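You operate a simulated robot arm through the tools that you are given. There is no shell and no other tool. Be economical: measure what you need, move in short steps, check, and stop when the job is done.

You run a simulated robot arm. Do the job below in one go: nothing can be reset, and whatever is moved stays where it is left.

TASK
Set the pick up for the new film; blow the old label off head four.
Fine: throttle to 6, dwell to 4, vacuum switch to 45 kPa, counter to nought.

Only the result counts: the job must be done as asked and must still hold three seconds after the hand-in. Knocking over, shifting, dropping, spilling or breaking anything else fails it.

THE ROBOT
A 7-joint arm with a two-finger parallel gripper, fixed in place. Base frame: the origin is at the foot of the arm, x ahead of it, y to its left, z up. Units: mm, degrees, N and s.
With the tool pointing down near the work surface it reaches from about 160 to 740 mm from the base axis. Its first joint turns from -166.0 to 166.0 degrees. Payload 1.57 kg.
Tool frame: the origin (TCP) lies between the finger pads and is the grasp point; the fingertips stand 30 mm ahead of it; z points along the fingers, y is the line along which they close. The gripper opens to 110 mm. The fingers are 24 mm wide and 12 mm thick; the gripper's body (48 by 112 mm) begins 78 mm behind the TCP.
Orientation is told as [roll, pitch, yaw] about the base's x, y, z axes, in that order, counted from this pose: with the fingers straight down and closing along the base's y, the tool's x points along the base's -x, its y along +y and its z along -z.

THE INTERFACE
- The arm moves only by the tool move_arm. Its argument "commands" is a list of rows, each a list of 6 numbers: the shift along the base's x, y, z in mm, then the turn, a rotation vector about the base's x, y, z in degrees. In form: [[dx, dy, dz, wx, wy, wz], ...]. A call has 1 to 12 rows; each row is the pose to reach, as a shift and turn from the pose commanded when the call began. "jaw" is the closure, from 0 (fully open) to 1 (shut), set as the call begins (left out, the last holds). Each row takes 0.2 s and may step no farther than 50 mm and 8.6 degrees from the row before; otherwise, or with a gripper value out of range, the whole call is refused. A pose out of reach is approached as far as the arm can. The call stops where the force on the tool passes 40 N (or 10 N more than at its start, if that is more) or the arm is blocked; 0.2 s more then pass. The fingers move at their own pace (about 45 mm/s each) and stop on an object; they squeeze with about 33 N. The grip force told is the motor's: it shows also when the fingers shut on nothing. Time passes only in rows, and 0.2 s behind the last, so rows that repeat a pose let the fingers close. The reply holds the time, the measured pose of the TCP, the force on the tool along the base axes, the opening and the grip force, in the units named above and with some noise, with the torque about the TCP (base axes, N m) and any sound that the robot's microphone picked up.
- Cameras (640 x 400 px; columns grow to the right, rows downward): "scene" is fixed at [399.9, 650.6, 1411.6]; the picture's right is [-0.97, 0.23, 0.00], its down [0.06, 0.25, -0.97] and it looks along [-0.22, -0.94, -0.25] (base axes); focal length 311 px, centre (320, 200). "wrist" rides on the gripper at [70, 16, -141] in the tool frame; the picture's right is [-0.23, 0.97, 0.00], its down [-0.85, -0.20, -0.48] and it looks along [-0.47, -0.11, 0.88] (tool axes); focal length 222 px, centre (320, 200). There is no depth. A picture from a camera that has moved, and an enlarged one, comes with that camera's place and axes in the base frame and with its lens.
- snapshot(camera): a new picture of that camera. It takes no simulated time.
- lift_body(by): slides the trunk up (or, below 0, down) by that many mm; the arm rides with it, the base frame stays. It gives what a move gives, with no picture.
- zoom(camera, box): a new picture of the part [left, top, right, bottom] of that camera's present view, enlarged. It takes no simulated time.
- job_done(): hands the job in; it is judged then, once.

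Work in short steps. Places have to be worked out from the pictures, the camera data and where the tool is seen: move nearer, look again, correct. Check each grasp and each placing, and mend what went wrong. You have 120 turns and 64 pictures in all, those below and enlarged ones among them. Open the gripper and draw the arm clear of the work before you hand the job in, unless the task says otherwise; then end with one line.

The tools are called after "Call:" as name(argument=value, ...) on one line, values as JSON. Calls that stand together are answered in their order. move_arm: Moves the arm, as the interface text tells. Its arguments: {"type":"object","properties":{"commands":{"type":"array","items":{"type":"array","items":{"type":"number"}}},"jaw":{"type":"number"}},"required":["commands"]} The other tools are called the same way: lift_body (by) slides the trunk up or down; snapshot (camera) takes a picture; zoom (camera, box) takes an enlarged picture of a part of a camera's view; job_done () hands the job in.

At the start:

```text
t: 0.0
position: [50.5, -381.2, 1391.9]
tool_rot: [-0.1, -0.1, 0.0]
force: [-0.9, 0.6, -0.6]
ft_torque: [0.01, 0.0, 0.01]
finger_gap: 110.0
finger_force: 0.0
trunk travel left (down, up): [-551.0, 39.0]
```

scene: 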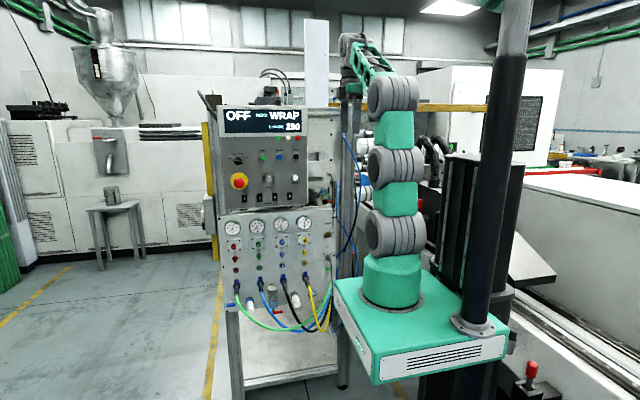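
wrist: 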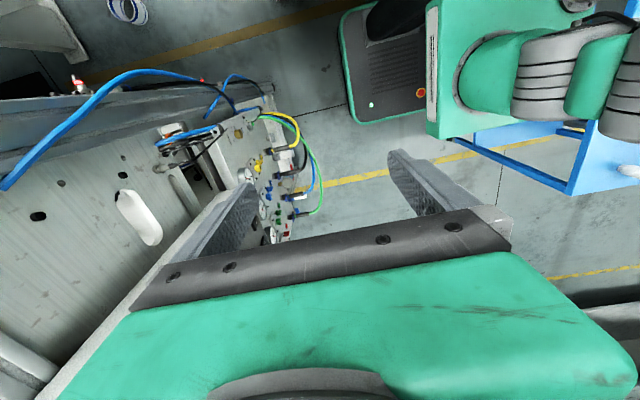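

The scene shows a control panel with four gauges and a lower hose row. I enlarge both halves to read the controls.

Call:
zoom(camera="scene", box=[210, 95, 350, 210])

Call:
zoom(camera="scene", box=[210, 200, 350, 345])

```text
3.48 times, centred on (280, 152) of scene
camera zoom: at [399.9, 650.6, 1411.6], right [-0.97, 0.23, 0.0], down [0.06, 0.25, -0.97], along [-0.22, -0.94, -0.25], focal length 1081 px, centre (459, 365)
```

zoom: 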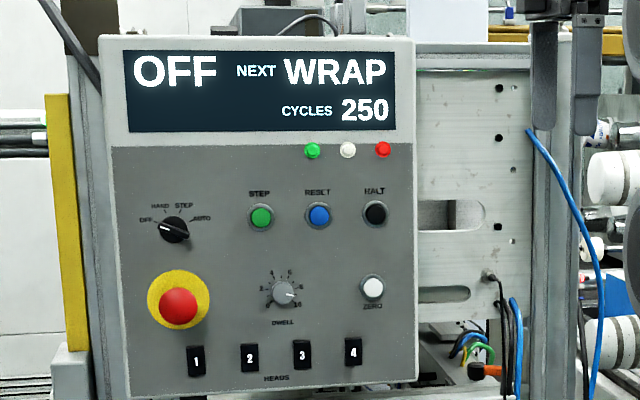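

```text
2.76 times, centred on (280, 272) of scene
camera zoom: at [399.9, 650.6, 1411.6], right [-0.97, 0.23, 0.0], down [0.06, 0.25, -0.97], along [-0.22, -0.94, -0.25], focal length 858 px, centre (430, 0)
```

zoom: 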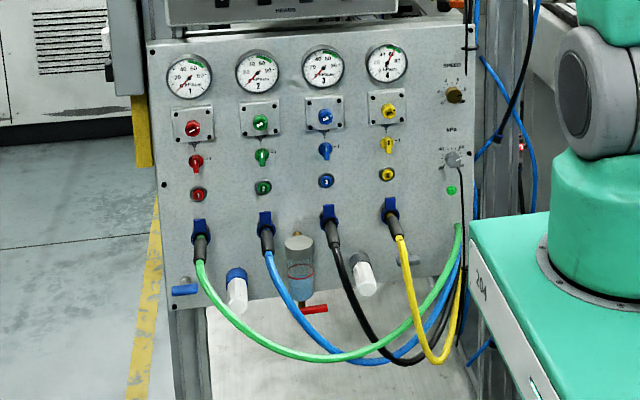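

The controls face +y, toward the scene camera. The right-hand side has a speed knob and a kPa switch, and each head has its own knobs and buttons. I start swinging the hand round, keeping it clear, so the wrist camera can look along -y at the panel.

Call:
move_arm(commands=[[5, 20, 0, -4.9, 4.9, 4.9], [10, 40, 0, -9.8, 9.8, 9.8], [15, 60, 0, -14.7, 14.7, 14.7], [20, 80, 0, -19.6, 19.6, 19.6], [25, 100, 0, -24.5, 24.5, 24.5], [30, 120, 0, -29.4, 29.4, 29.4]])

Call:
snapshot(camera="wrist")

Call:
snapshot(camera="scene")

```text
t: 1.4
position: [81.0, -256.0, 1393.1]
tool_rot: [-23.9, 35.1, 23.1]
force: [-0.6, 1.1, 0.0]
ft_torque: [-0.06, -0.03, 0.01]
finger_gap: 110.1
finger_force: 0.0
trunk travel left (down, up): [-551.0, 39.0]
```

```text
59 pictures are left
camera wrist: at [64.0, -183.9, 1533.6], right [-0.39, 0.8, -0.45], down [0.91, 0.4, -0.07], along [0.13, -0.44, -0.89], focal length 222 px, centre (320, 200)
```

wrist: 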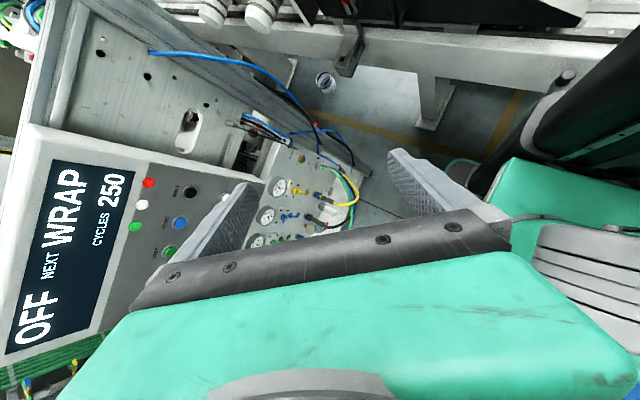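

```text
58 pictures are left
```

scene: 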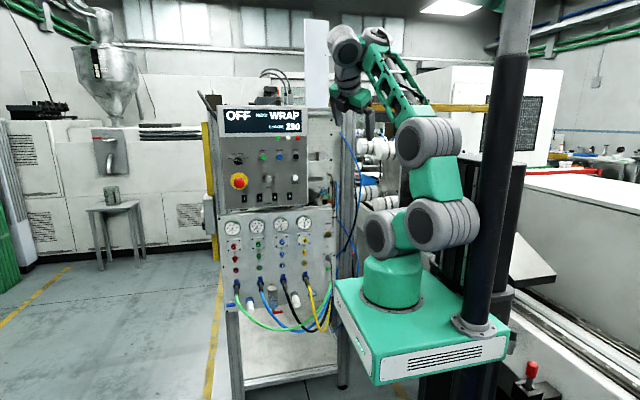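

By triangulation the red lamp is near (200, -587, 1339) and gauge 4 near (170, -626, 960). I finish the rotation so the tool points along -y in front of the panel.

Call:
move_arm(commands=[[15, -2, -15, -4.43, 4.43, 4.43], [30, -4, -30, -8.87, 8.87, 8.87], [45, -8, -45, -13.3, 13.3, 13.3], [60, -12, -60, -17.7, 17.7, 17.7], [75, -16, -75, -22.2, 22.2, 22.2], [90, -20, -90, -26.6, 26.6, 26.6], [105, -24, -105, -31, 31, 31], [120, -28, -120, -35.5, 35.5, 35.5], [135, -32, -135, -39.9, 39.9, 39.9]])

Call:
snapshot(camera="wrist")

```text
t: 3.4
position: [115.3, -306.0, 1606.2]
tool_rot: [39.3, 89.2, 130.2]
force: [-5.5, -1.8, 0.2]
ft_torque: [0.03, 0.0, 0.53]
finger_gap: 109.8
finger_force: 0.1
out of reach, approached as far as the arm can: row 1, 2, 3, 4, 5, 6, 7, 8, 9
trunk travel left (down, up): [-551.0, 39.0]
```

```text
57 pictures are left
camera wrist: at [96.2, -164.9, 1677.4], right [-0.98, -0.02, -0.22], down [0.18, 0.49, -0.85], along [0.12, -0.87, -0.48], focal length 222 px, centre (320, 200)
```

wrist: 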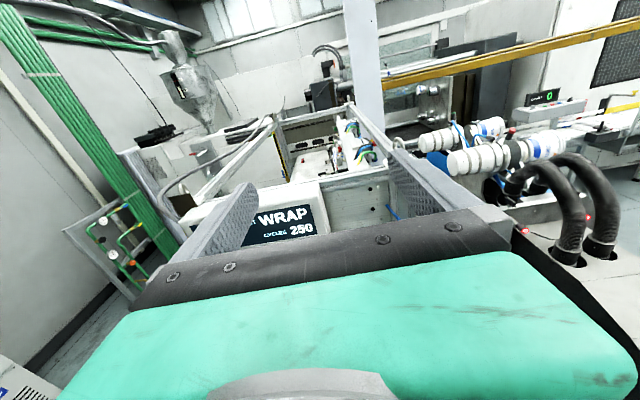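

The orientation is right, but the arm bulged up to z=1606 because the target was too close in. I send a small shift outward and down to see how the pose reference behaves.

Call:
move_arm(commands=[[0, -40, 0, 0, 0, 0], [0, -80, 0, 0, 0, 0]])

```text
t: 4.0
position: [89.7, -314.0, 1604.7]
tool_rot: [104.4, 89.9, -165.4]
force: [-0.5, -0.5, 0.0]
ft_torque: [-0.03, 0.02, 0.03]
finger_gap: 109.7
finger_force: 0.1
out of reach, approached as far as the arm can: row 1, 2
trunk travel left (down, up): [-551.0, 39.0]
```

It barely moved, so I look at the arm's configuration.

Call:
snapshot(camera="scene")

```text
56 pictures are left
```

scene: 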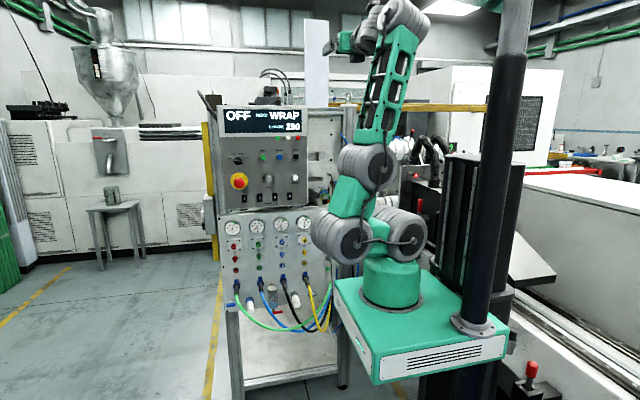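

The arm is standing high with the hand above the panel. Lowering the trunk carries the hand down in front of the panel, which is still about 270 mm away.

Call:
lift_body(by=-300)

Call:
snapshot(camera="wrist")

```text
t: 7.0
position: [90.3, -314.9, 1304.6]
tool_rot: [106.4, 90.0, -163.6]
force: [0.1, -0.1, -0.7]
ft_torque: [-0.01, -0.01, 0.0]
finger_gap: 109.8
finger_force: 0.1
trunk travel left (down, up): [-251.0, 339.0]
```

```text
55 pictures are left
camera wrist: at [73.3, -172.4, 1374.1], right [-0.97, 0.0, -0.23], down [0.2, 0.48, -0.86], along [0.11, -0.88, -0.47], focal length 222 px, centre (320, 200)
```

wrist: 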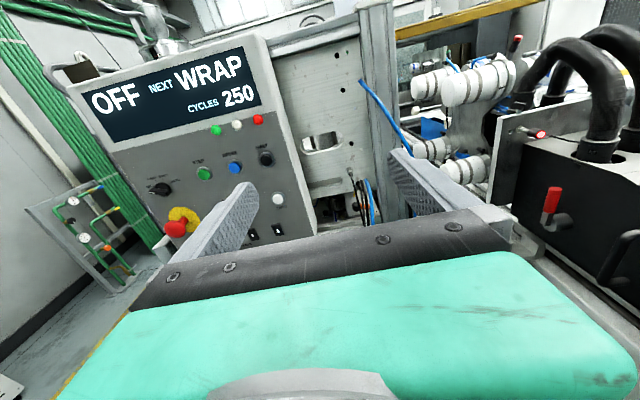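

Good view. I try a shift toward +x and outward to see whether the arm follows now.

Call:
move_arm(commands=[[20, -20, 0, 0, 0, 0], [50, -40, 0, 0, 0, 0], [80, -60, 0, 0, 0, 0]])

```text
t: 7.8
position: [137.9, -300.1, 1311.8]
tool_rot: [94.5, 89.8, -175.4]
force: [0.6, -0.6, 0.1]
ft_torque: [0.02, -0.03, 0.0]
finger_gap: 110.0
finger_force: 0.1
out of reach, approached as far as the arm can: row 1, 2, 3
trunk travel left (down, up): [-251.0, 339.0]
```

Call:
move_arm(commands=[[0, -30, 40, 0, 0, 0], [0, -60, 80, 0, 0, 0], [0, -90, 120, 0, 0, 0]])

```text
t: 8.6
position: [112.3, -308.1, 1426.1]
tool_rot: [-80.2, 89.9, 9.9]
force: [2.2, -0.1, -0.1]
ft_torque: [-0.01, 0.04, -0.16]
finger_gap: 110.2
finger_force: 0.2
out of reach, approached as far as the arm can: row 1, 2, 3
trunk travel left (down, up): [-251.0, 339.0]
```

Call:
zoom(camera="scene", box=[280, 0, 520, 400])

```text
1.00 times, centred on (400, 200) of scene (not enlarged: the box is as wide or as high as the picture)
camera zoom: at [399.9, 650.6, 1411.6], right [-0.97, 0.23, 0.0], down [0.06, 0.25, -0.97], along [-0.22, -0.94, -0.25], focal length 311 px, centre (240, 200)
```

zoom: 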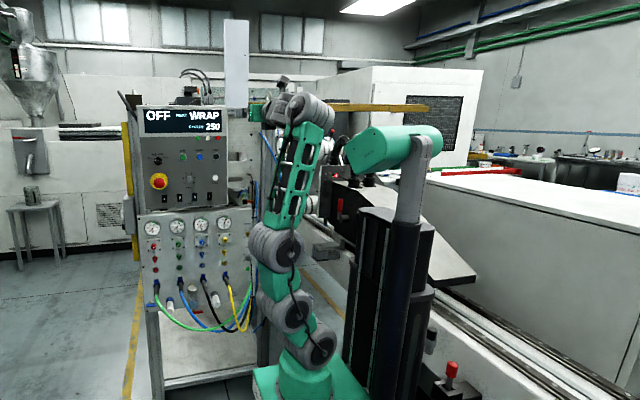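

I test with a tiny pure move whether the command reference follows the measured pose.

Call:
move_arm(commands=[[0, 20, 0, 0, 0, 0]])

```text
t: 9.0
position: [114.4, -289.5, 1424.0]
tool_rot: [15.3, 89.8, 105.3]
force: [-0.7, -0.3, -0.4]
ft_torque: [-0.03, 0.0, 0.01]
finger_gap: 110.2
finger_force: 0.0
trunk travel left (down, up): [-251.0, 339.0]
```

The reference tracks the real pose, so the arm is against a joint limit going outward. I test whether rolling the hand about y frees it.

Call:
move_arm(commands=[[0, -5, 0, 0, -8.5, 0], [0, -15, 0, 0, -17, 0], [0, -30, 0, 0, -25.5, 0], [0, -45, 0, 0, -34, 0], [0, -60, 0, 0, -42.5, 0]])

```text
t: 10.2
position: [108.5, -309.5, 1425.2]
tool_rot: [-90.0, 47.4, 0.1]
force: [-0.6, 0.9, -0.1]
ft_torque: [-0.02, -0.04, -0.02]
finger_gap: 109.8
finger_force: 0.1
out of reach, approached as far as the arm can: row 3, 4, 5
trunk travel left (down, up): [-251.0, 339.0]
```

The stop is always at a radius of about 328 mm whatever the roll, so it looks like a wrist pitch limit of this arm posture. I tip the tool downward while moving outward to change posture.

Call:
move_arm(commands=[[0, 0, 0, 8.5, 0, 0], [0, -5, 0, 17, 0, 0], [0, -15, 0, 25.5, 0, 0], [0, -35, -10, 34, 0, 0], [0, -60, -30, 42.5, 0, 0], [0, -90, -50, 45, 0, 0]])

Call:
snapshot(camera="scene")

```text
t: 11.6
position: [115.3, -381.2, 1321.0]
tool_rot: [-34.3, 31.4, 37.7]
force: [-1.0, 0.7, -0.1]
ft_torque: [0.01, -0.02, 0.03]
finger_gap: 109.9
finger_force: 0.0
out of reach, approached as far as the arm can: row 3, 4, 5, 6
trunk travel left (down, up): [-251.0, 339.0]
```

```text
53 pictures are left
```

scene: 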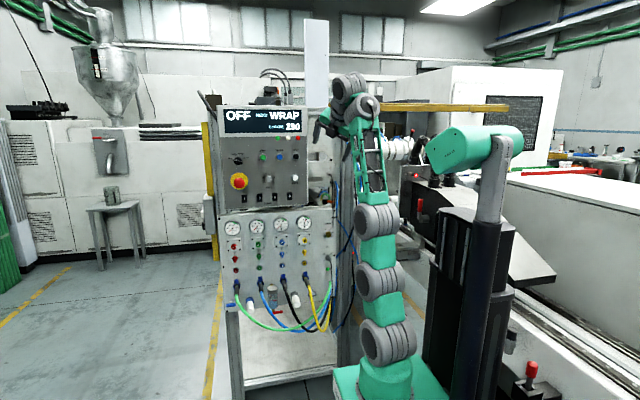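

The forearm leans out with the tool about 90° to it. I keep this tool angle and go outward on a falling arc to see if that direction is free.

Call:
move_arm(commands=[[0, -30, -15, 0, 0, 0], [0, -60, -40, 0, 0, 0], [0, -90, -70, 0, 0, 0], [0, -120, -110, 0, 0, 0]])

Call:
zoom(camera="scene", box=[290, 60, 450, 400])

```text
t: 12.6
position: [114.5, -502.9, 1214.9]
tool_rot: [-34.2, 31.3, 37.6]
force: [-0.4, 1.5, -0.6]
ft_torque: [-0.02, -0.03, 0.02]
finger_gap: 110.1
finger_force: 0.2
trunk travel left (down, up): [-251.0, 339.0]
```

```text
1.18 times, centred on (370, 230) of scene
camera zoom: at [399.9, 650.6, 1411.6], right [-0.97, 0.23, 0.0], down [0.06, 0.25, -0.97], along [-0.22, -0.94, -0.25], focal length 366 px, centre (261, 165)
```

zoom: 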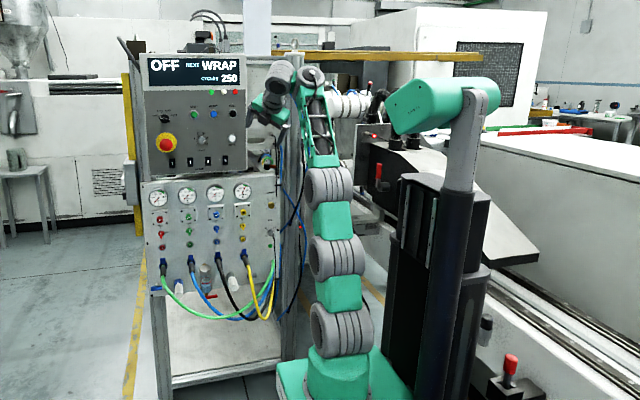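

That worked. Now I test pitching up toward level from here.

Call:
move_arm(commands=[[0, 10, -10, -8, 0, 0], [0, 20, -20, -16, 0, 0], [0, 30, -30, -24, 0, 0], [0, 40, -40, -32, 0, 0]])

```text
t: 13.6
position: [109.5, -497.7, 1307.5]
tool_rot: [-62.4, 43.9, 20.4]
force: [0.3, 0.6, 0.4]
ft_torque: [0.03, 0.01, -0.03]
finger_gap: 110.1
finger_force: 0.0
out of reach, approached as far as the arm can: row 1, 2, 3, 4
trunk travel left (down, up): [-251.0, 339.0]
```

The tool now points about 20° below level at y=-498. I test how far straight down this attitude can go.

Call:
move_arm(commands=[[0, 0, -40, 0, 0, 0], [0, 0, -80, 0, 0, 0], [0, 0, -120, 0, 0, 0], [0, 0, -160, 0, 0, 0]])

Call:
snapshot(camera="wrist")

Call:
zoom(camera="scene", box=[290, 60, 450, 400])

```text
t: 14.6
position: [110.4, -498.9, 1306.7]
tool_rot: [-62.2, 43.9, 20.4]
force: [-0.2, -0.4, -0.4]
ft_torque: [0.0, 0.0, 0.01]
finger_gap: 109.9
finger_force: 0.1
out of reach, approached as far as the arm can: row 1, 2, 3, 4
trunk travel left (down, up): [-251.0, 339.0]
```

```text
51 pictures are left
camera wrist: at [49.8, -379.9, 1391.3], right [-0.56, 0.27, -0.78], down [0.72, 0.62, -0.3], along [0.4, -0.73, -0.55], focal length 222 px, centre (320, 200)
```

wrist: 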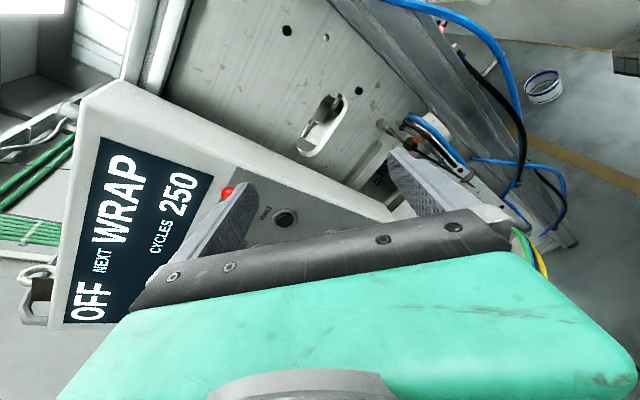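

```text
1.18 times, centred on (370, 230) of scene
camera zoom: at [399.9, 650.6, 1411.6], right [-0.97, 0.23, 0.0], down [0.06, 0.25, -0.97], along [-0.22, -0.94, -0.25], focal length 366 px, centre (261, 165)
```

zoom: 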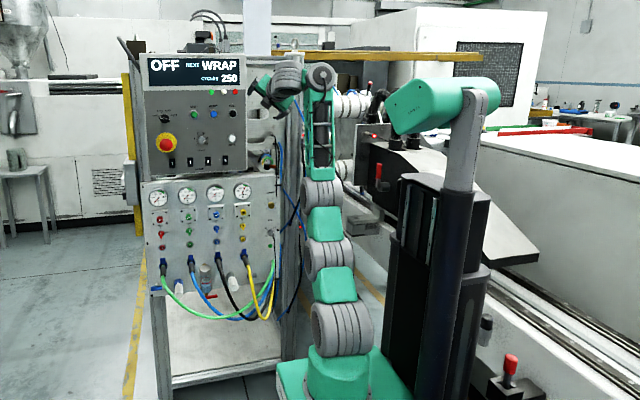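

The picture shows the elbow has dropped into a twisted "elbow-low" posture. I unwind to the tool-down attitude near the starting pose, then I will pitch up purely about x while further out.

Call:
move_arm(commands=[[-5, 10, 0, 6.62, -2.88, -4.15], [-10, 20, 0, 13.24, -5.76, -8.3], [-15, 30, -10, 19.9, -8.64, -12.45], [-20, 40, -25, 26.5, -11.5, -16.6], [-25, 50, -50, 33.1, -14.4, -20.75], [-30, 60, -75, 39.7, -17.3, -24.9], [-35, 70, -100, 46.3, -20.2, -29.05], [-40, 80, -130, 53, -23, -33.2], [-45, 90, -160, 59.6, -25.9, -37.35], [-50, 100, -190, 66.2, -28.8, -41.5]])

Call:
snapshot(camera="scene")

```text
t: 16.8
position: [55.3, -392.6, 1097.3]
tool_rot: [0.1, 0.1, 0.1]
force: [-0.4, -0.2, 0.4]
ft_torque: [-0.01, -0.02, 0.01]
finger_gap: 110.0
finger_force: 0.1
out of reach, approached as far as the arm can: row 7, 8, 9, 10
trunk travel left (down, up): [-251.0, 339.0]
```

```text
49 pictures are left
```

scene: 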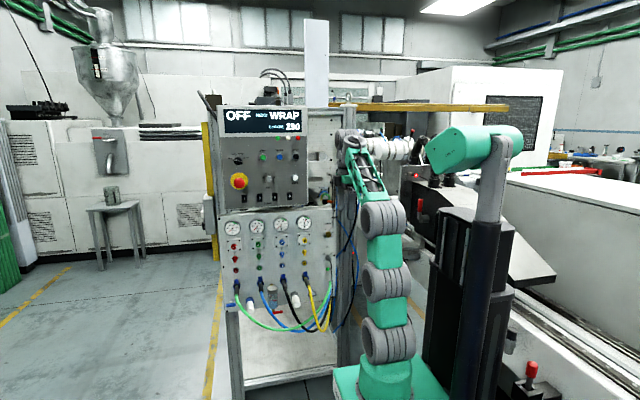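

The arm is back in its starting posture. Now I pitch up purely about x while moving outward, along a path keeping the hand clear of the panel's right side.

Call:
move_arm(commands=[[0, -10, 10, -8, 0, 0], [0, -20, 20, -16, 0, 0], [0, -30, 30, -24, 0, 0]])

```text
t: 17.6
position: [53.6, -425.0, 1127.8]
tool_rot: [-23.9, -0.1, -0.1]
force: [-0.2, -0.3, -1.0]
ft_torque: [0.04, -0.02, -0.01]
finger_gap: 110.1
finger_force: 0.0
trunk travel left (down, up): [-251.0, 339.0]
```

Call:
move_arm(commands=[[0, -8, 12, -8, 0, 0], [0, -16, 24, -16, 0, 0], [0, -24, 36, -24, 0, 0], [0, -32, 48, -32, 0, 0]])

```text
t: 18.6
position: [54.6, -456.7, 1178.5]
tool_rot: [-56.1, 0.1, -0.2]
force: [0.3, 0.0, -0.6]
ft_torque: [-0.04, 0.0, -0.02]
finger_gap: 110.1
finger_force: 0.0
trunk travel left (down, up): [-251.0, 339.0]
```

Call:
move_arm(commands=[[10, -5, 12, -8, 0, 0], [20, -10, 24, -16, 0, 0], [30, -10, 36, -24, 0, 0], [40, -10, 48, -34, 0, 0]])

Call:
snapshot(camera="scene")

```text
refused: row 4 steps farther than a row can; nothing moved
```

```text
48 pictures are left
```

scene: 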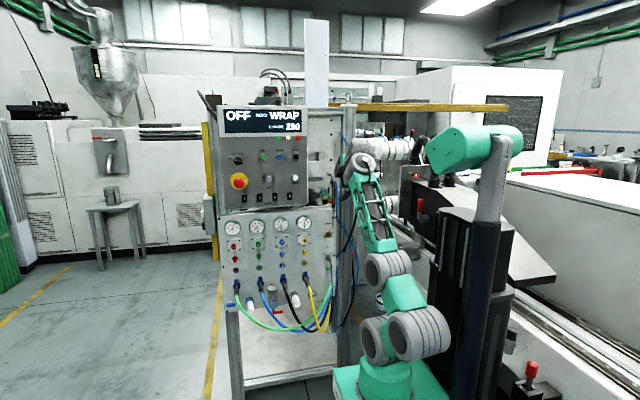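

One row was too large; I resend with limits respected.

Call:
move_arm(commands=[[8, -5, 10, -8.4, 0, 0], [16, -10, 20, -16.8, 0, 0], [24, -10, 30, -25.2, 0, 0], [32, -10, 40, -33.6, 0, 0]])

Call:
snapshot(camera="scene")

```text
t: 19.6
position: [88.5, -467.9, 1212.6]
tool_rot: [-89.2, 0.0, 0.3]
force: [1.0, -3.4, -5.2]
ft_torque: [-0.38, 0.0, -0.01]
finger_gap: 110.2
finger_force: 0.0
out of reach, approached as far as the arm can: row 1, 2, 3
trunk travel left (down, up): [-251.0, 339.0]
```

```text
47 pictures are left
```

scene: 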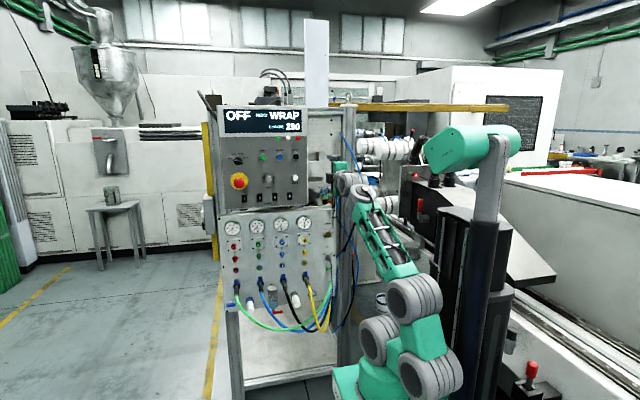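

Level now at (88, -468, 1213), with the hand seen pointing into the panel. I check movement downward in this posture.

Call:
move_arm(commands=[[0, 0, -40, 0, 0, 0], [0, 0, -80, 0, 0, 0], [0, 0, -120, 0, 0, 0]])

```text
t: 20.4
position: [86.0, -468.0, 1095.2]
tool_rot: [-89.7, -0.1, 0.0]
force: [-0.1, 0.8, -0.3]
ft_torque: [-0.03, 0.01, -0.01]
finger_gap: 109.9
finger_force: 0.1
trunk travel left (down, up): [-251.0, 339.0]
```

Now it follows. I look with the wrist camera.

Call:
snapshot(camera="wrist")

```text
46 pictures are left
camera wrist: at [15.4, -325.5, 1079.0], right [0.23, 0.01, -0.97], down [0.86, 0.48, 0.2], along [0.47, -0.88, 0.1], focal length 222 px, centre (320, 200)
```

wrist: 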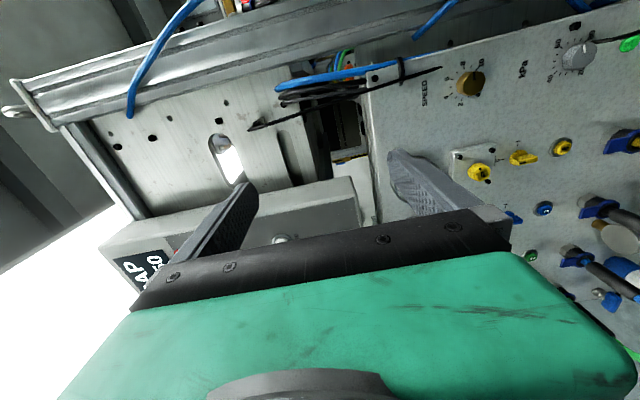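

The SPEED knob triangulates to about (62, -618, 908) and the kPa knob to about (62, -627, 789). I enlarge to read the scales.

Call:
zoom(camera="wrist", box=[400, 0, 640, 200])

Call:
zoom(camera="scene", box=[285, 205, 345, 275])

```text
2.00 times, centred on (520, 100) of wrist
camera zoom: at [15.4, -325.5, 1079.0], right [0.23, 0.01, -0.97], down [0.86, 0.48, 0.2], along [0.47, -0.88, 0.1], focal length 444 px, centre (-80, 400)
```

zoom: 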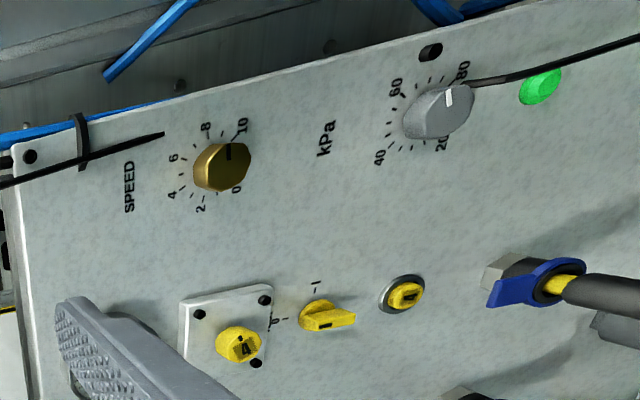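

```text
5.71 times, centred on (315, 240) of scene
camera zoom: at [399.9, 650.6, 1411.6], right [-0.97, 0.23, 0.0], down [0.06, 0.25, -0.97], along [-0.22, -0.94, -0.25], focal length 1776 px, centre (349, -29)
```

zoom: 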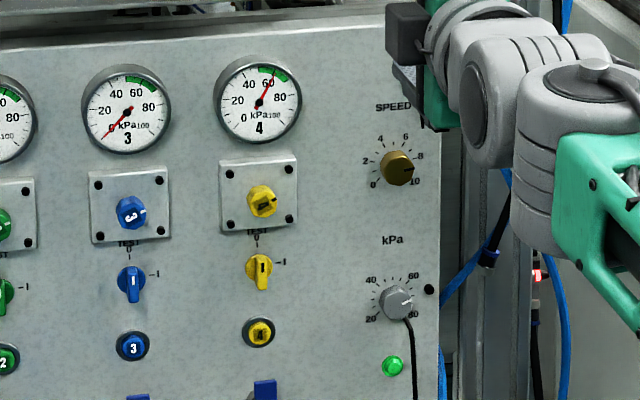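

The SPEED knob stands at about 9–10 and the kPa switch above 70. I lower the trunk so the hand is level with the lower panel, then look closer at the head 4 controls.

Call:
lift_body(by=-180)

Call:
move_arm(commands=[[25, 0, 0, 0, 0, 0], [50, 0, -10, 0, 0, 0], [80, 0, -30, 0, 0, 0]])

Call:
snapshot(camera="wrist")

```text
t: 22.4
position: [86.8, -467.6, 914.8]
tool_rot: [-89.6, 0.0, 0.0]
force: [0.9, -0.4, 0.9]
ft_torque: [0.0, 0.0, 0.0]
finger_gap: 110.2
finger_force: 0.1
trunk travel left (down, up): [-71.0, 519.0]
```

```text
t: 23.0
position: [30.3, -468.9, 911.7]
tool_rot: [-90.5, -0.5, -12.8]
force: [-0.2, 0.3, -0.2]
ft_torque: [0.03, 0.03, 0.0]
finger_gap: 110.0
finger_force: 0.0
trunk travel left (down, up): [-71.0, 519.0]
stopped in row 3: the arm was blocked; the commanded pose is now the measured one
```

```text
43 pictures are left
camera wrist: at [-7.6, -315.5, 893.1], right [0.23, -0.06, -0.97], down [0.94, 0.28, 0.2], along [0.26, -0.96, 0.12], focal length 222 px, centre (320, 200)
```

wrist: 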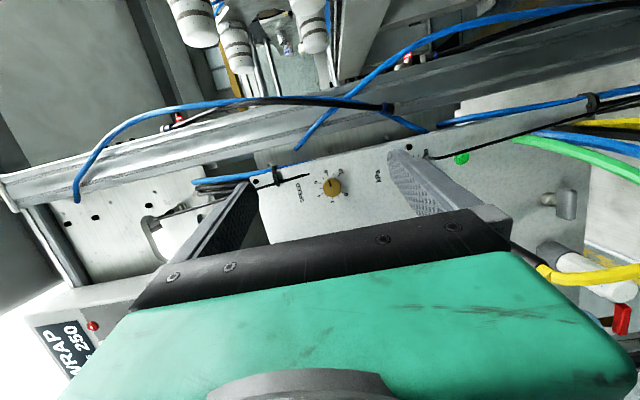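

The hand swung the wrong way and was reported blocked. I look at the arm.

Call:
snapshot(camera="scene")

```text
42 pictures are left
```

scene: 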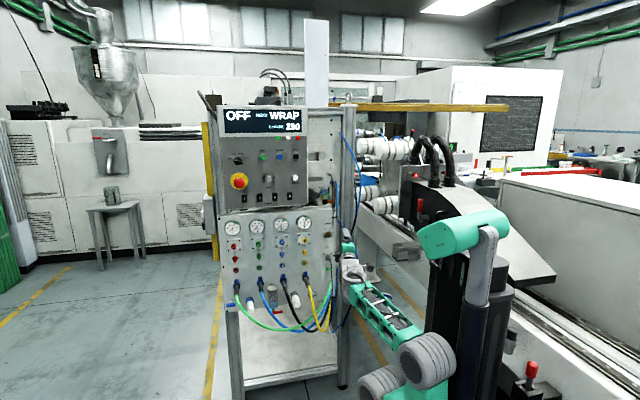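

The elbow, leaning back, has touched the trunk's post. Moving the hand outward brings it forward, so I go out first and restore the yaw, then +x.

Call:
move_arm(commands=[[10, -15, 5, 0, 0, 4], [25, -30, 10, 0, 0, 8], [45, -45, 15, 0, 0, 12.8]])

```text
t: 23.8
position: [75.9, -514.5, 927.7]
tool_rot: [-90.5, -0.5, 0.1]
force: [0.2, 0.5, -0.3]
ft_torque: [0.0, 0.0, -0.03]
finger_gap: 109.9
finger_force: 0.1
trunk travel left (down, up): [-71.0, 519.0]
```

Good. Now shift toward +x at this distance.

Call:
move_arm(commands=[[25, 0, -5, 0, 0, 0], [50, 0, -15, 0, 0, 0], [75, 0, -25, 0, 0, 0], [95, 0, -35, 0, 0, 0]])

Call:
snapshot(camera="wrist")

```text
t: 24.8
position: [68.1, -520.0, 903.2]
tool_rot: [-91.1, -0.7, -9.9]
force: [-0.2, 1.1, 0.4]
ft_torque: [0.03, -0.01, 0.0]
finger_gap: 110.1
finger_force: 0.1
trunk travel left (down, up): [-71.0, 519.0]
stopped in row 4: the arm was blocked; the commanded pose is now the measured one
```

```text
41 pictures are left
camera wrist: at [22.1, -369.5, 882.7], right [0.23, -0.06, -0.97], down [0.92, 0.33, 0.2], along [0.31, -0.94, 0.13], focal length 222 px, centre (320, 200)
```

wrist: 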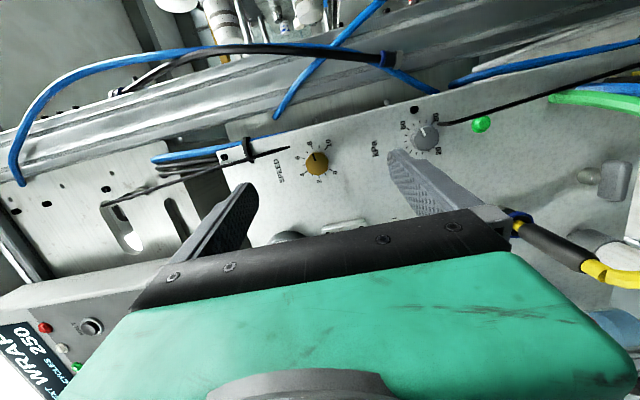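

The elbow meets the post again when turning toward +x. Raising the trunk while lowering the hand relative to it should bring the elbow forward.

Call:
lift_body(by=90)

Call:
move_arm(commands=[[0, -5, -20, 0, 0, 3], [0, -10, -40, 0, 0, 6], [0, -10, -60, 0, 0, 9.9], [0, -10, -80, 0, 0, 9.9]])

Call:
move_arm(commands=[[25, 0, 0, 0, 0, 0], [50, 0, 0, 0, 0, 0], [75, 0, 0, 0, 0, 0], [95, 0, 0, 0, 0, 0]])

```text
t: 26.0
position: [68.4, -520.2, 994.3]
tool_rot: [-91.1, -0.8, -9.9]
force: [-1.3, 0.7, -0.2]
ft_torque: [-0.02, 0.0, 0.03]
finger_gap: 109.8
finger_force: 0.0
trunk travel left (down, up): [-161.0, 429.0]
```

```text
t: 27.0
position: [68.1, -531.4, 913.2]
tool_rot: [-91.1, -0.9, 0.1]
force: [-1.2, 0.6, -0.3]
ft_torque: [0.0, -0.02, -0.01]
finger_gap: 109.8
finger_force: 0.0
trunk travel left (down, up): [-161.0, 429.0]
```

```text
t: 28.0
position: [162.0, -529.1, 914.4]
tool_rot: [-91.1, -0.8, 0.1]
force: [0.2, 0.2, 0.9]
ft_torque: [0.0, 0.02, 0.02]
finger_gap: 110.1
finger_force: 0.1
trunk travel left (down, up): [-161.0, 429.0]
```

That works. Now a close look at head 4's column.

Call:
snapshot(camera="wrist")

```text
40 pictures are left
camera wrist: at [91.7, -389.1, 893.4], right [0.24, -0.02, -0.97], down [0.85, 0.48, 0.2], along [0.46, -0.88, 0.13], focal length 222 px, centre (320, 200)
```

wrist: 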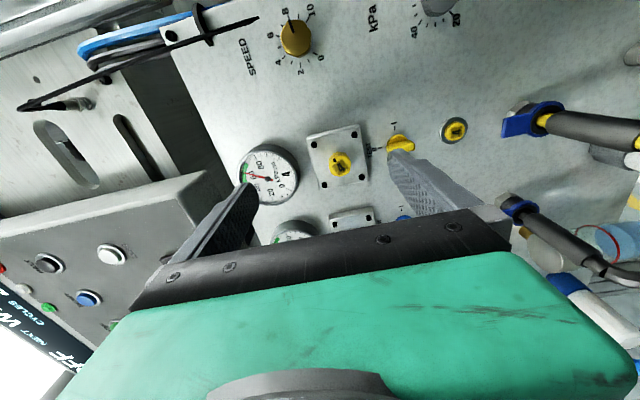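

Call:
zoom(camera="wrist", box=[230, 80, 510, 255])

Call:
zoom(camera="wrist", box=[220, 0, 360, 88])

```text
2.29 times, centred on (370, 168) of wrist
camera zoom: at [91.7, -389.1, 893.4], right [0.24, -0.02, -0.97], down [0.85, 0.48, 0.2], along [0.46, -0.88, 0.13], focal length 508 px, centre (206, 274)
```

zoom: 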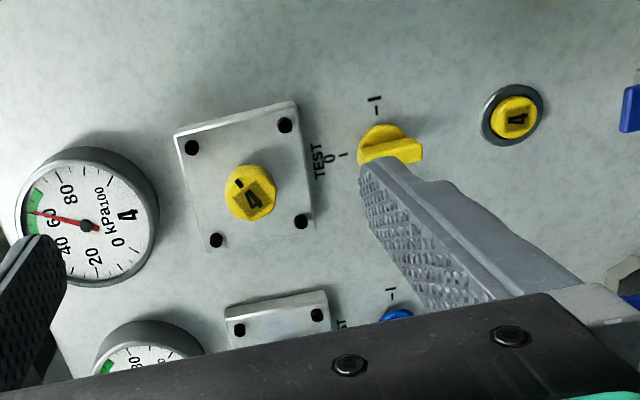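

```text
4.55 times, centred on (290, 44) of wrist
camera zoom: at [91.7, -389.1, 893.4], right [0.24, -0.02, -0.97], down [0.85, 0.48, 0.2], along [0.46, -0.88, 0.13], focal length 1010 px, centre (456, 909)
```

zoom: 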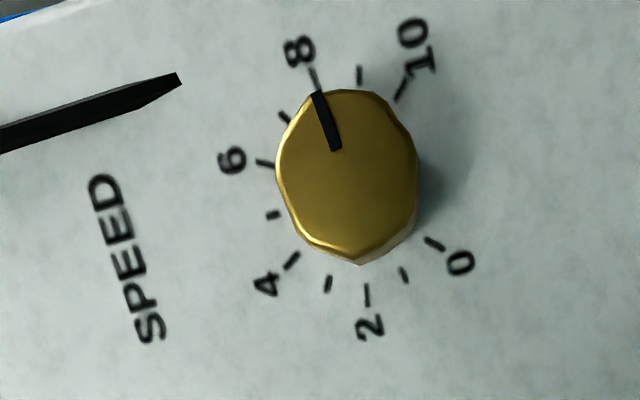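

Head 4's gauge reads 60 kPa (a label is held), its TEST lever is at 0, and there is a separate push button "4". SPEED stands at 8, centred near (59.5, y face about -604, 911). I go in front of the SPEED knob with a 20° roll and a narrower jaw.

Call:
move_arm(commands=[[-34, 0, 0, 0.4, 7, 0], [-68, 0, 0, 0.7, 14, 0], [-102, 0, -2, 1.1, 20, 0], [-102, 0, -2, 1.1, 20, 0]], jaw=0.5)

Call:
snapshot(camera="wrist")

```text
t: 29.0
position: [60.9, -527.6, 910.1]
tool_rot: [-90.0, 19.4, 0.3]
force: [-1.0, 0.1, -0.5]
ft_torque: [-0.01, 0.01, -0.01]
finger_gap: 54.8
finger_force: 0.1
trunk travel left (down, up): [-161.0, 429.0]
```

```text
37 pictures are left
camera wrist: at [-11.0, -385.6, 917.3], right [-0.11, 0.0, -0.99], down [0.87, 0.48, -0.09], along [0.48, -0.88, -0.05], focal length 222 px, centre (320, 200)
```

wrist: 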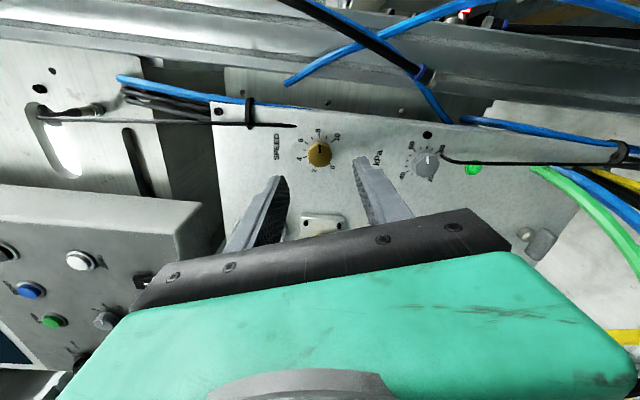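

Call:
zoom(camera="wrist", box=[240, 100, 480, 250])

```text
2.67 times, centred on (360, 175) of wrist
camera zoom: at [-11.0, -385.6, 917.3], right [-0.11, 0.0, -0.99], down [0.87, 0.48, -0.09], along [0.48, -0.88, -0.05], focal length 592 px, centre (213, 267)
```

zoom: 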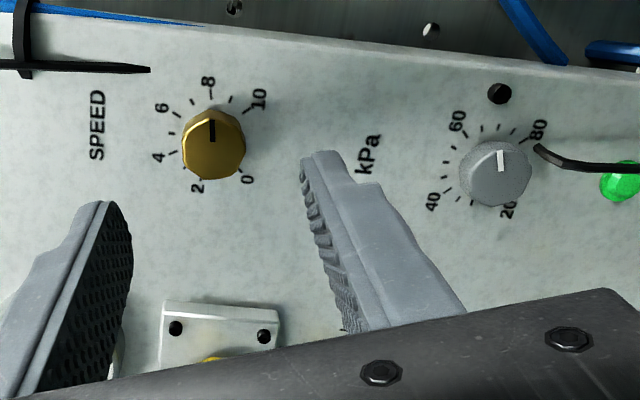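

Panel face is at y≈-625, knob face y≈-609, centre (58, 911). I advance so the fingertips sit at about y=-619 on either side, then close.

Call:
move_arm(commands=[[-2.5, -20, 1, 0, 0, 0], [-2.5, -40, 1, 0, 0, 0], [-2.5, -52, 1, 0, 0, 0], [-2.5, -60, 1, 0, 0, 0]])

Call:
zoom(camera="wrist", box=[220, 90, 420, 240])

```text
t: 30.0
position: [58.6, -590.2, 912.9]
tool_rot: [-89.9, 19.3, 0.2]
force: [-0.3, 0.8, -0.3]
ft_torque: [-0.01, 0.0, 0.01]
finger_gap: 55.1
finger_force: 0.1
trunk travel left (down, up): [-161.0, 429.0]
```

```text
2.67 times, centred on (320, 165) of wrist
camera zoom: at [-13.8, -448.5, 920.3], right [-0.11, 0.0, -0.99], down [0.87, 0.48, -0.09], along [0.48, -0.88, -0.05], focal length 592 px, centre (320, 293)
```

zoom: 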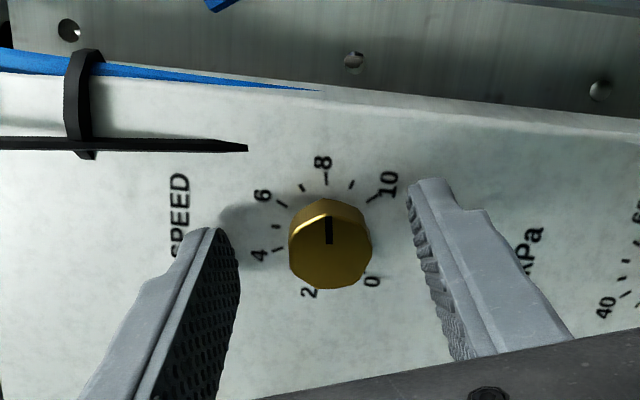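

The knob sits centred between the fingers. I close the jaw on it.

Call:
move_arm(commands=[[0, 0, 0, 0, 0, 0], [0, 0, 0, 0, 0, 0], [0, 0, 0, 0, 0, 0]], jaw=1)

```text
t: 30.8
position: [58.5, -589.4, 911.6]
tool_rot: [-89.7, 19.3, 0.3]
force: [-1.5, 2.9, -6.3]
ft_torque: [-0.1, 0.0, -0.23]
finger_gap: 24.4
finger_force: 23.1
trunk travel left (down, up): [-161.0, 429.0]
```

Gripped (24 mm). Turn counter-clockwise 54° (8→6), i.e. +54° about base y.

Call:
move_arm(commands=[[0, 0, 0, 0, 8, 0], [0, 0, 0, 0, 16, 0], [0, 0, 0, 0, 24, 0], [0, 0, 0, 0, 32, 0], [0, 0, 0, 0, 40, 0], [0, 0, 0, 0, 48, 0], [0, 0, 0, 0, 54, 0], [0, 0, 0, 0, 54, 0]])

Call:
zoom(camera="wrist", box=[220, 90, 420, 240])

```text
t: 32.6
position: [58.0, -589.9, 912.1]
tool_rot: [-89.3, 73.3, 0.9]
force: [13.5, 10.5, -3.8]
ft_torque: [0.98, -0.03, 0.62]
finger_gap: 24.4
finger_force: 36.2
trunk travel left (down, up): [-161.0, 429.0]
```

```text
2.67 times, centred on (320, 165) of wrist
camera zoom: at [22.4, -448.7, 974.3], right [-0.87, 0.0, -0.5], down [0.44, 0.48, -0.76], along [0.24, -0.88, -0.42], focal length 592 px, centre (320, 293)
```

zoom: 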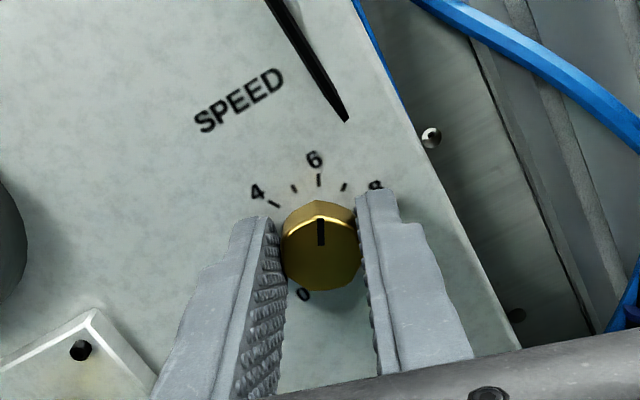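

The pointer lines up with 6. I open and withdraw straight back.

Call:
move_arm(commands=[[0, 0, 0, 0, 0, 0], [0, 0, 0, 0, 0, 0], [0, 20, 0, 0, 0, 0], [0, 50, 0, 0, 0, 0]], jaw=0.5)

Call:
zoom(camera="wrist", box=[220, 70, 460, 250])

```text
t: 33.6
position: [57.0, -540.1, 912.2]
tool_rot: [-89.2, 73.2, 0.8]
force: [-0.6, -0.7, -0.2]
ft_torque: [-0.03, -0.01, 0.01]
finger_gap: 54.9
finger_force: 0.1
trunk travel left (down, up): [-161.0, 429.0]
```

```text
2.22 times, centred on (340, 160) of wrist
camera zoom: at [21.2, -399.2, 973.6], right [-0.87, 0.0, -0.5], down [0.44, 0.48, -0.76], along [0.24, -0.88, -0.42], focal length 494 px, centre (276, 289)
```

zoom: 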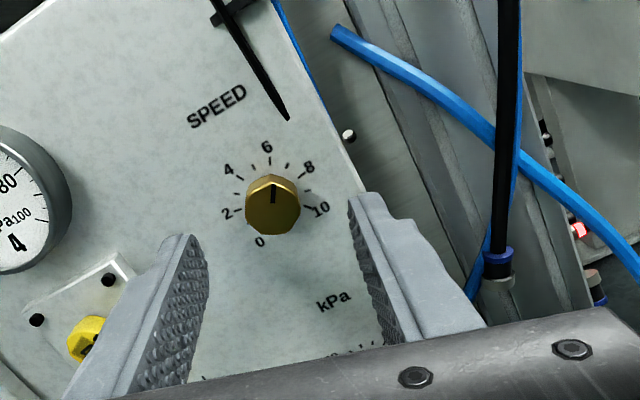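

SPEED is set at 6. The kPa switch (now about 70) is directly below, so I lower the trunk 115 mm to come in front of it and look.

Call:
lift_body(by=-115)

Call:
move_arm(commands=[[1, 0, 0, 0, 8, 0], [2, 0, 0, 0, 17, 0], [2, 0, 0, 0, 17, 0]])

Call:
zoom(camera="wrist", box=[200, 70, 440, 250])

```text
t: 35.1
position: [57.4, -541.4, 797.0]
tool_rot: [-89.2, 73.2, 0.8]
force: [0.1, -0.6, 0.1]
ft_torque: [-0.02, 0.01, -0.02]
finger_gap: 55.1
finger_force: 0.1
trunk travel left (down, up): [-46.0, 544.0]
```

```text
refused: row 2 steps farther than a row can; nothing moved
```

```text
2.22 times, centred on (320, 160) of wrist
camera zoom: at [21.3, -399.2, 858.8], right [-0.87, 0.0, -0.5], down [0.44, 0.48, -0.76], along [0.24, -0.88, -0.42], focal length 494 px, centre (320, 289)
```

zoom: 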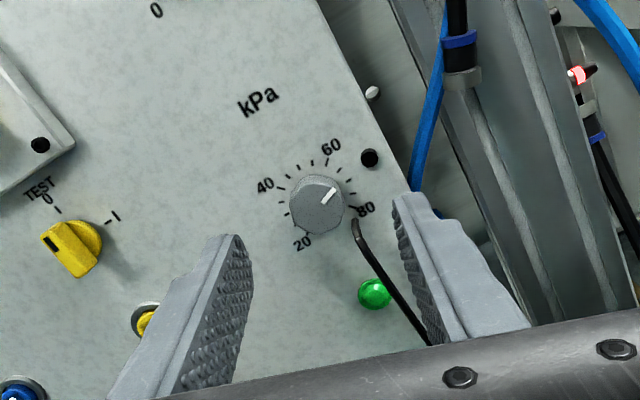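

The cable leaves the panel just below-right of the kPa knob, so the fingers must stay off that direction. I'll turn in two bites from a horizontal grip. First I roll to 90° and centre on (58, 795).

Call:
move_arm(commands=[[0, 0, 0, 0, 8, 0], [0.5, 0, -1, 0, 16.5, 0], [0.5, -20, -2, 0, 16.5, 0], [0.5, -38, -2, 0, 16.5, 0]], jaw=0.58)

Call:
zoom(camera="wrist", box=[220, 80, 420, 230])

```text
t: 36.1
position: [87.2, -575.8, 786.6]
tool_rot: [-92.1, 88.8, -3.6]
force: [0.4, 0.4, 0.4]
ft_torque: [0.07, -0.02, 0.0]
finger_gap: 46.0
finger_force: 0.1
out of reach, approached as far as the arm can: row 2, 3, 4
trunk travel left (down, up): [-46.0, 544.0]
```

```text
2.67 times, centred on (320, 155) of wrist
camera zoom: at [72.0, -434.1, 854.9], right [-0.97, 0.03, -0.25], down [0.23, 0.47, -0.85], along [0.1, -0.88, -0.46], focal length 592 px, centre (320, 320)
```

zoom: 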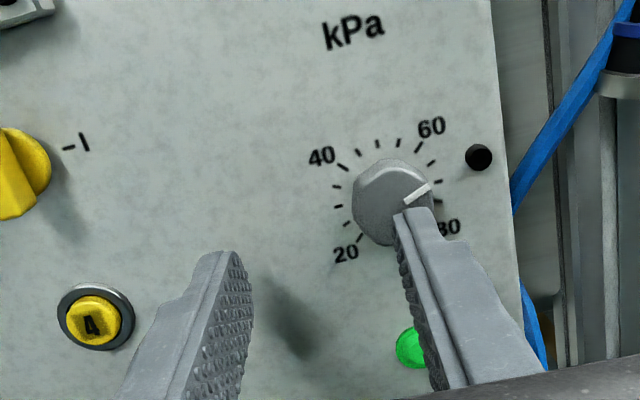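

Roll 90° is past the last joint's limit here, so I use the equivalent grip from the other side (roll -90° to -34°). I back off and unroll.

Call:
move_arm(commands=[[0, 25, 0, 0, 0, 0], [-5, 45, 4, 0, -8.4, 0], [-10, 45, 8, 0, -16.8, 0], [-15, 45, 8, 0, -25.2, 0], [-20, 45, 8, 0, -33.6, 0], [-25, 45, 8, 0, -42, 0], [-29, 45, 8, 0, -50.4, 0], [-29, 45, 8, 0, -58.8, 0], [-29, 45, 8, 0, -67.2, 0], [-29, 45, 8, 0, -75.6, 0], [-29, 45, 8, 0, -84, 0], [-29, 45, 8, 0, -89, 0]])

```text
t: 38.7
position: [58.3, -531.0, 794.1]
tool_rot: [-90.0, 0.5, 0.2]
force: [-0.4, -0.3, 0.8]
ft_torque: [0.06, 0.0, 0.0]
finger_gap: 46.3
finger_force: 0.1
out of reach, approached as far as the arm can: row 1
trunk travel left (down, up): [-46.0, 544.0]
```

Call:
move_arm(commands=[[0, 0, 0, 0, -8.4, 0], [0, 0, 0, 0, -16.8, 0], [0, 0, 0, 0, -25.2, 0], [0, 0, 0, 0, -33.6, 0], [0, 0, 0, 0, -42, 0], [0, 0, 0, 0, -50.4, 0], [0, 0, 0, 0, -58.8, 0], [0, 0, 0, 0, -67.2, 0], [0, 0, 0, 0, -75.6, 0], [0, 0, 0, 0, -84, 0], [0, 0, 0, 0, -90, 0]])

Call:
zoom(camera="wrist", box=[200, 70, 440, 250])

```text
t: 41.1
position: [58.3, -530.7, 793.2]
tool_rot: [-114.0, -89.4, 24.0]
force: [-0.5, -0.3, -0.5]
ft_torque: [0.02, 0.01, 0.0]
finger_gap: 46.2
finger_force: 0.1
trunk travel left (down, up): [-46.0, 544.0]
```

```text
2.22 times, centred on (320, 160) of wrist
camera zoom: at [73.6, -389.1, 723.1], right [0.98, 0.0, 0.22], down [-0.19, 0.48, 0.85], along [-0.1, -0.88, 0.47], focal length 494 px, centre (320, 289)
```

zoom: 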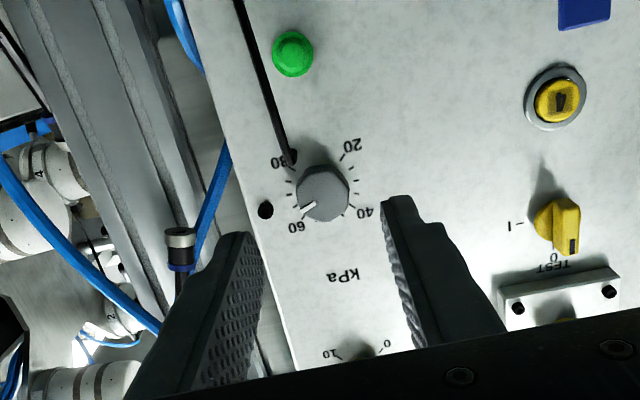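

The knob is centred between the fingers, pointer around 65. I advance and look closely before gripping.

Call:
move_arm(commands=[[1, -20, 0, 0, 0, 0], [1, -40, 0, 0, 0, 0], [1, -50, 0, 0, 0, 0], [1, -56, 0, 0, 0, 0]])

Call:
zoom(camera="wrist", box=[240, 90, 400, 210])

```text
t: 42.1
position: [59.2, -586.6, 793.4]
tool_rot: [-109.0, -89.3, 19.0]
force: [-0.1, 0.1, -0.3]
ft_torque: [-0.02, 0.0, 0.0]
finger_gap: 46.1
finger_force: 0.0
trunk travel left (down, up): [-46.0, 544.0]
```

```text
3.33 times, centred on (320, 150) of wrist
camera zoom: at [73.6, -445.0, 722.6], right [0.98, 0.0, 0.22], down [-0.19, 0.48, 0.86], along [-0.1, -0.88, 0.47], focal length 740 px, centre (320, 367)
```

zoom: 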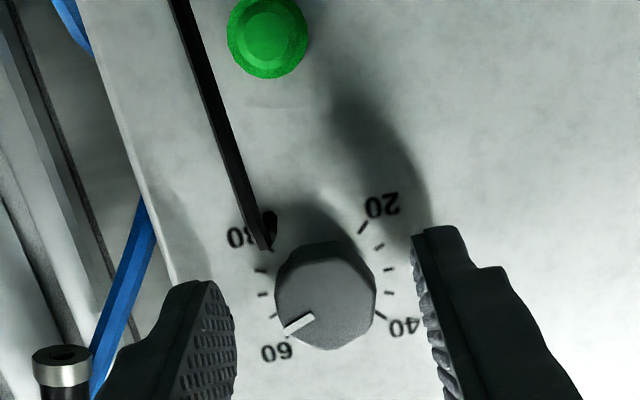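

The pointer reads 65, so I need 90° counter-clockwise to reach 45. The cable clears a horizontal grip. I grip and turn 50° in the first bite.

Call:
move_arm(commands=[[0, 0, 0, 0, 0, 0], [0, 0, 0, 0, 0, 0], [0, 0, 0, 0, 0, 0], [0, 0, 0, 0, 8, 0], [0, 0, 0, 0, 16, 0], [0, 0, 0, 0, 24, 0], [0, 0, 0, 0, 32, 0], [0, 0, 0, 0, 40, 0], [0, 0, 0, 0, 46, 0], [0, 0, 0, 0, 50, 0], [0, 0, 0, 0, 50, 0]], jaw=1)

Call:
zoom(camera="wrist", box=[240, 90, 400, 210])

```text
t: 44.5
position: [59.1, -586.8, 794.8]
tool_rot: [-90.3, -39.3, 0.3]
force: [2.0, -19.3, 5.4]
ft_torque: [0.11, -0.03, 0.07]
finger_gap: 24.5
finger_force: 36.2
trunk travel left (down, up): [-46.0, 544.0]
```

```text
3.33 times, centred on (320, 150) of wrist
camera zoom: at [14.1, -445.0, 736.5], right [0.79, 0.0, -0.61], down [0.53, 0.48, 0.69], along [0.3, -0.88, 0.38], focal length 740 px, centre (320, 367)
```

zoom: 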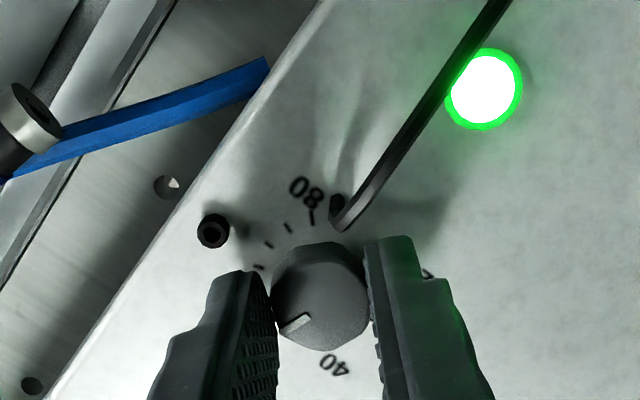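

First bite done (pointer near 54) and the switch lamp has lit. I open, back off, and return the roll for the second bite.

Call:
move_arm(commands=[[0, 0, 0, 0, 0, 0], [0, 0, 0, 0, 0, 0], [0, 15, 0, 0, 0, 0], [0, 30, 0, 0, 0, 0], [0, 30, 0, 0, -8.4, 0], [0, 30, 0, 0, -16.8, 0], [0, 30, 0, 0, -25.2, 0], [0, 30, 0, 0, -33.6, 0], [0, 30, 0, 0, -42, 0], [0, 30, 0, 0, -50, 0], [0, 15, 0, 0, -50, 0], [0, 0, 0, 0, -50, 0]], jaw=0.58)

Call:
zoom(camera="wrist", box=[240, 90, 400, 210])

```text
t: 47.1
position: [59.4, -587.3, 793.2]
tool_rot: [-111.9, -89.3, 21.8]
force: [0.4, 0.0, 0.5]
ft_torque: [0.03, -0.03, 0.03]
finger_gap: 46.0
finger_force: 0.0
trunk travel left (down, up): [-46.0, 544.0]
```

```text
3.33 times, centred on (320, 150) of wrist
camera zoom: at [74.7, -445.6, 722.4], right [0.98, 0.0, 0.22], down [-0.19, 0.48, 0.86], along [-0.1, -0.88, 0.47], focal length 740 px, centre (320, 367)
```

zoom: 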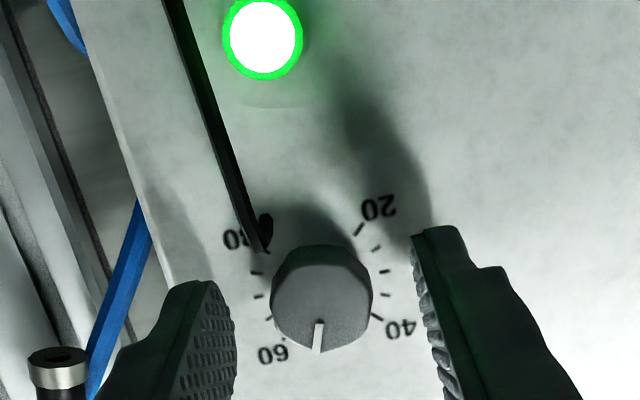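

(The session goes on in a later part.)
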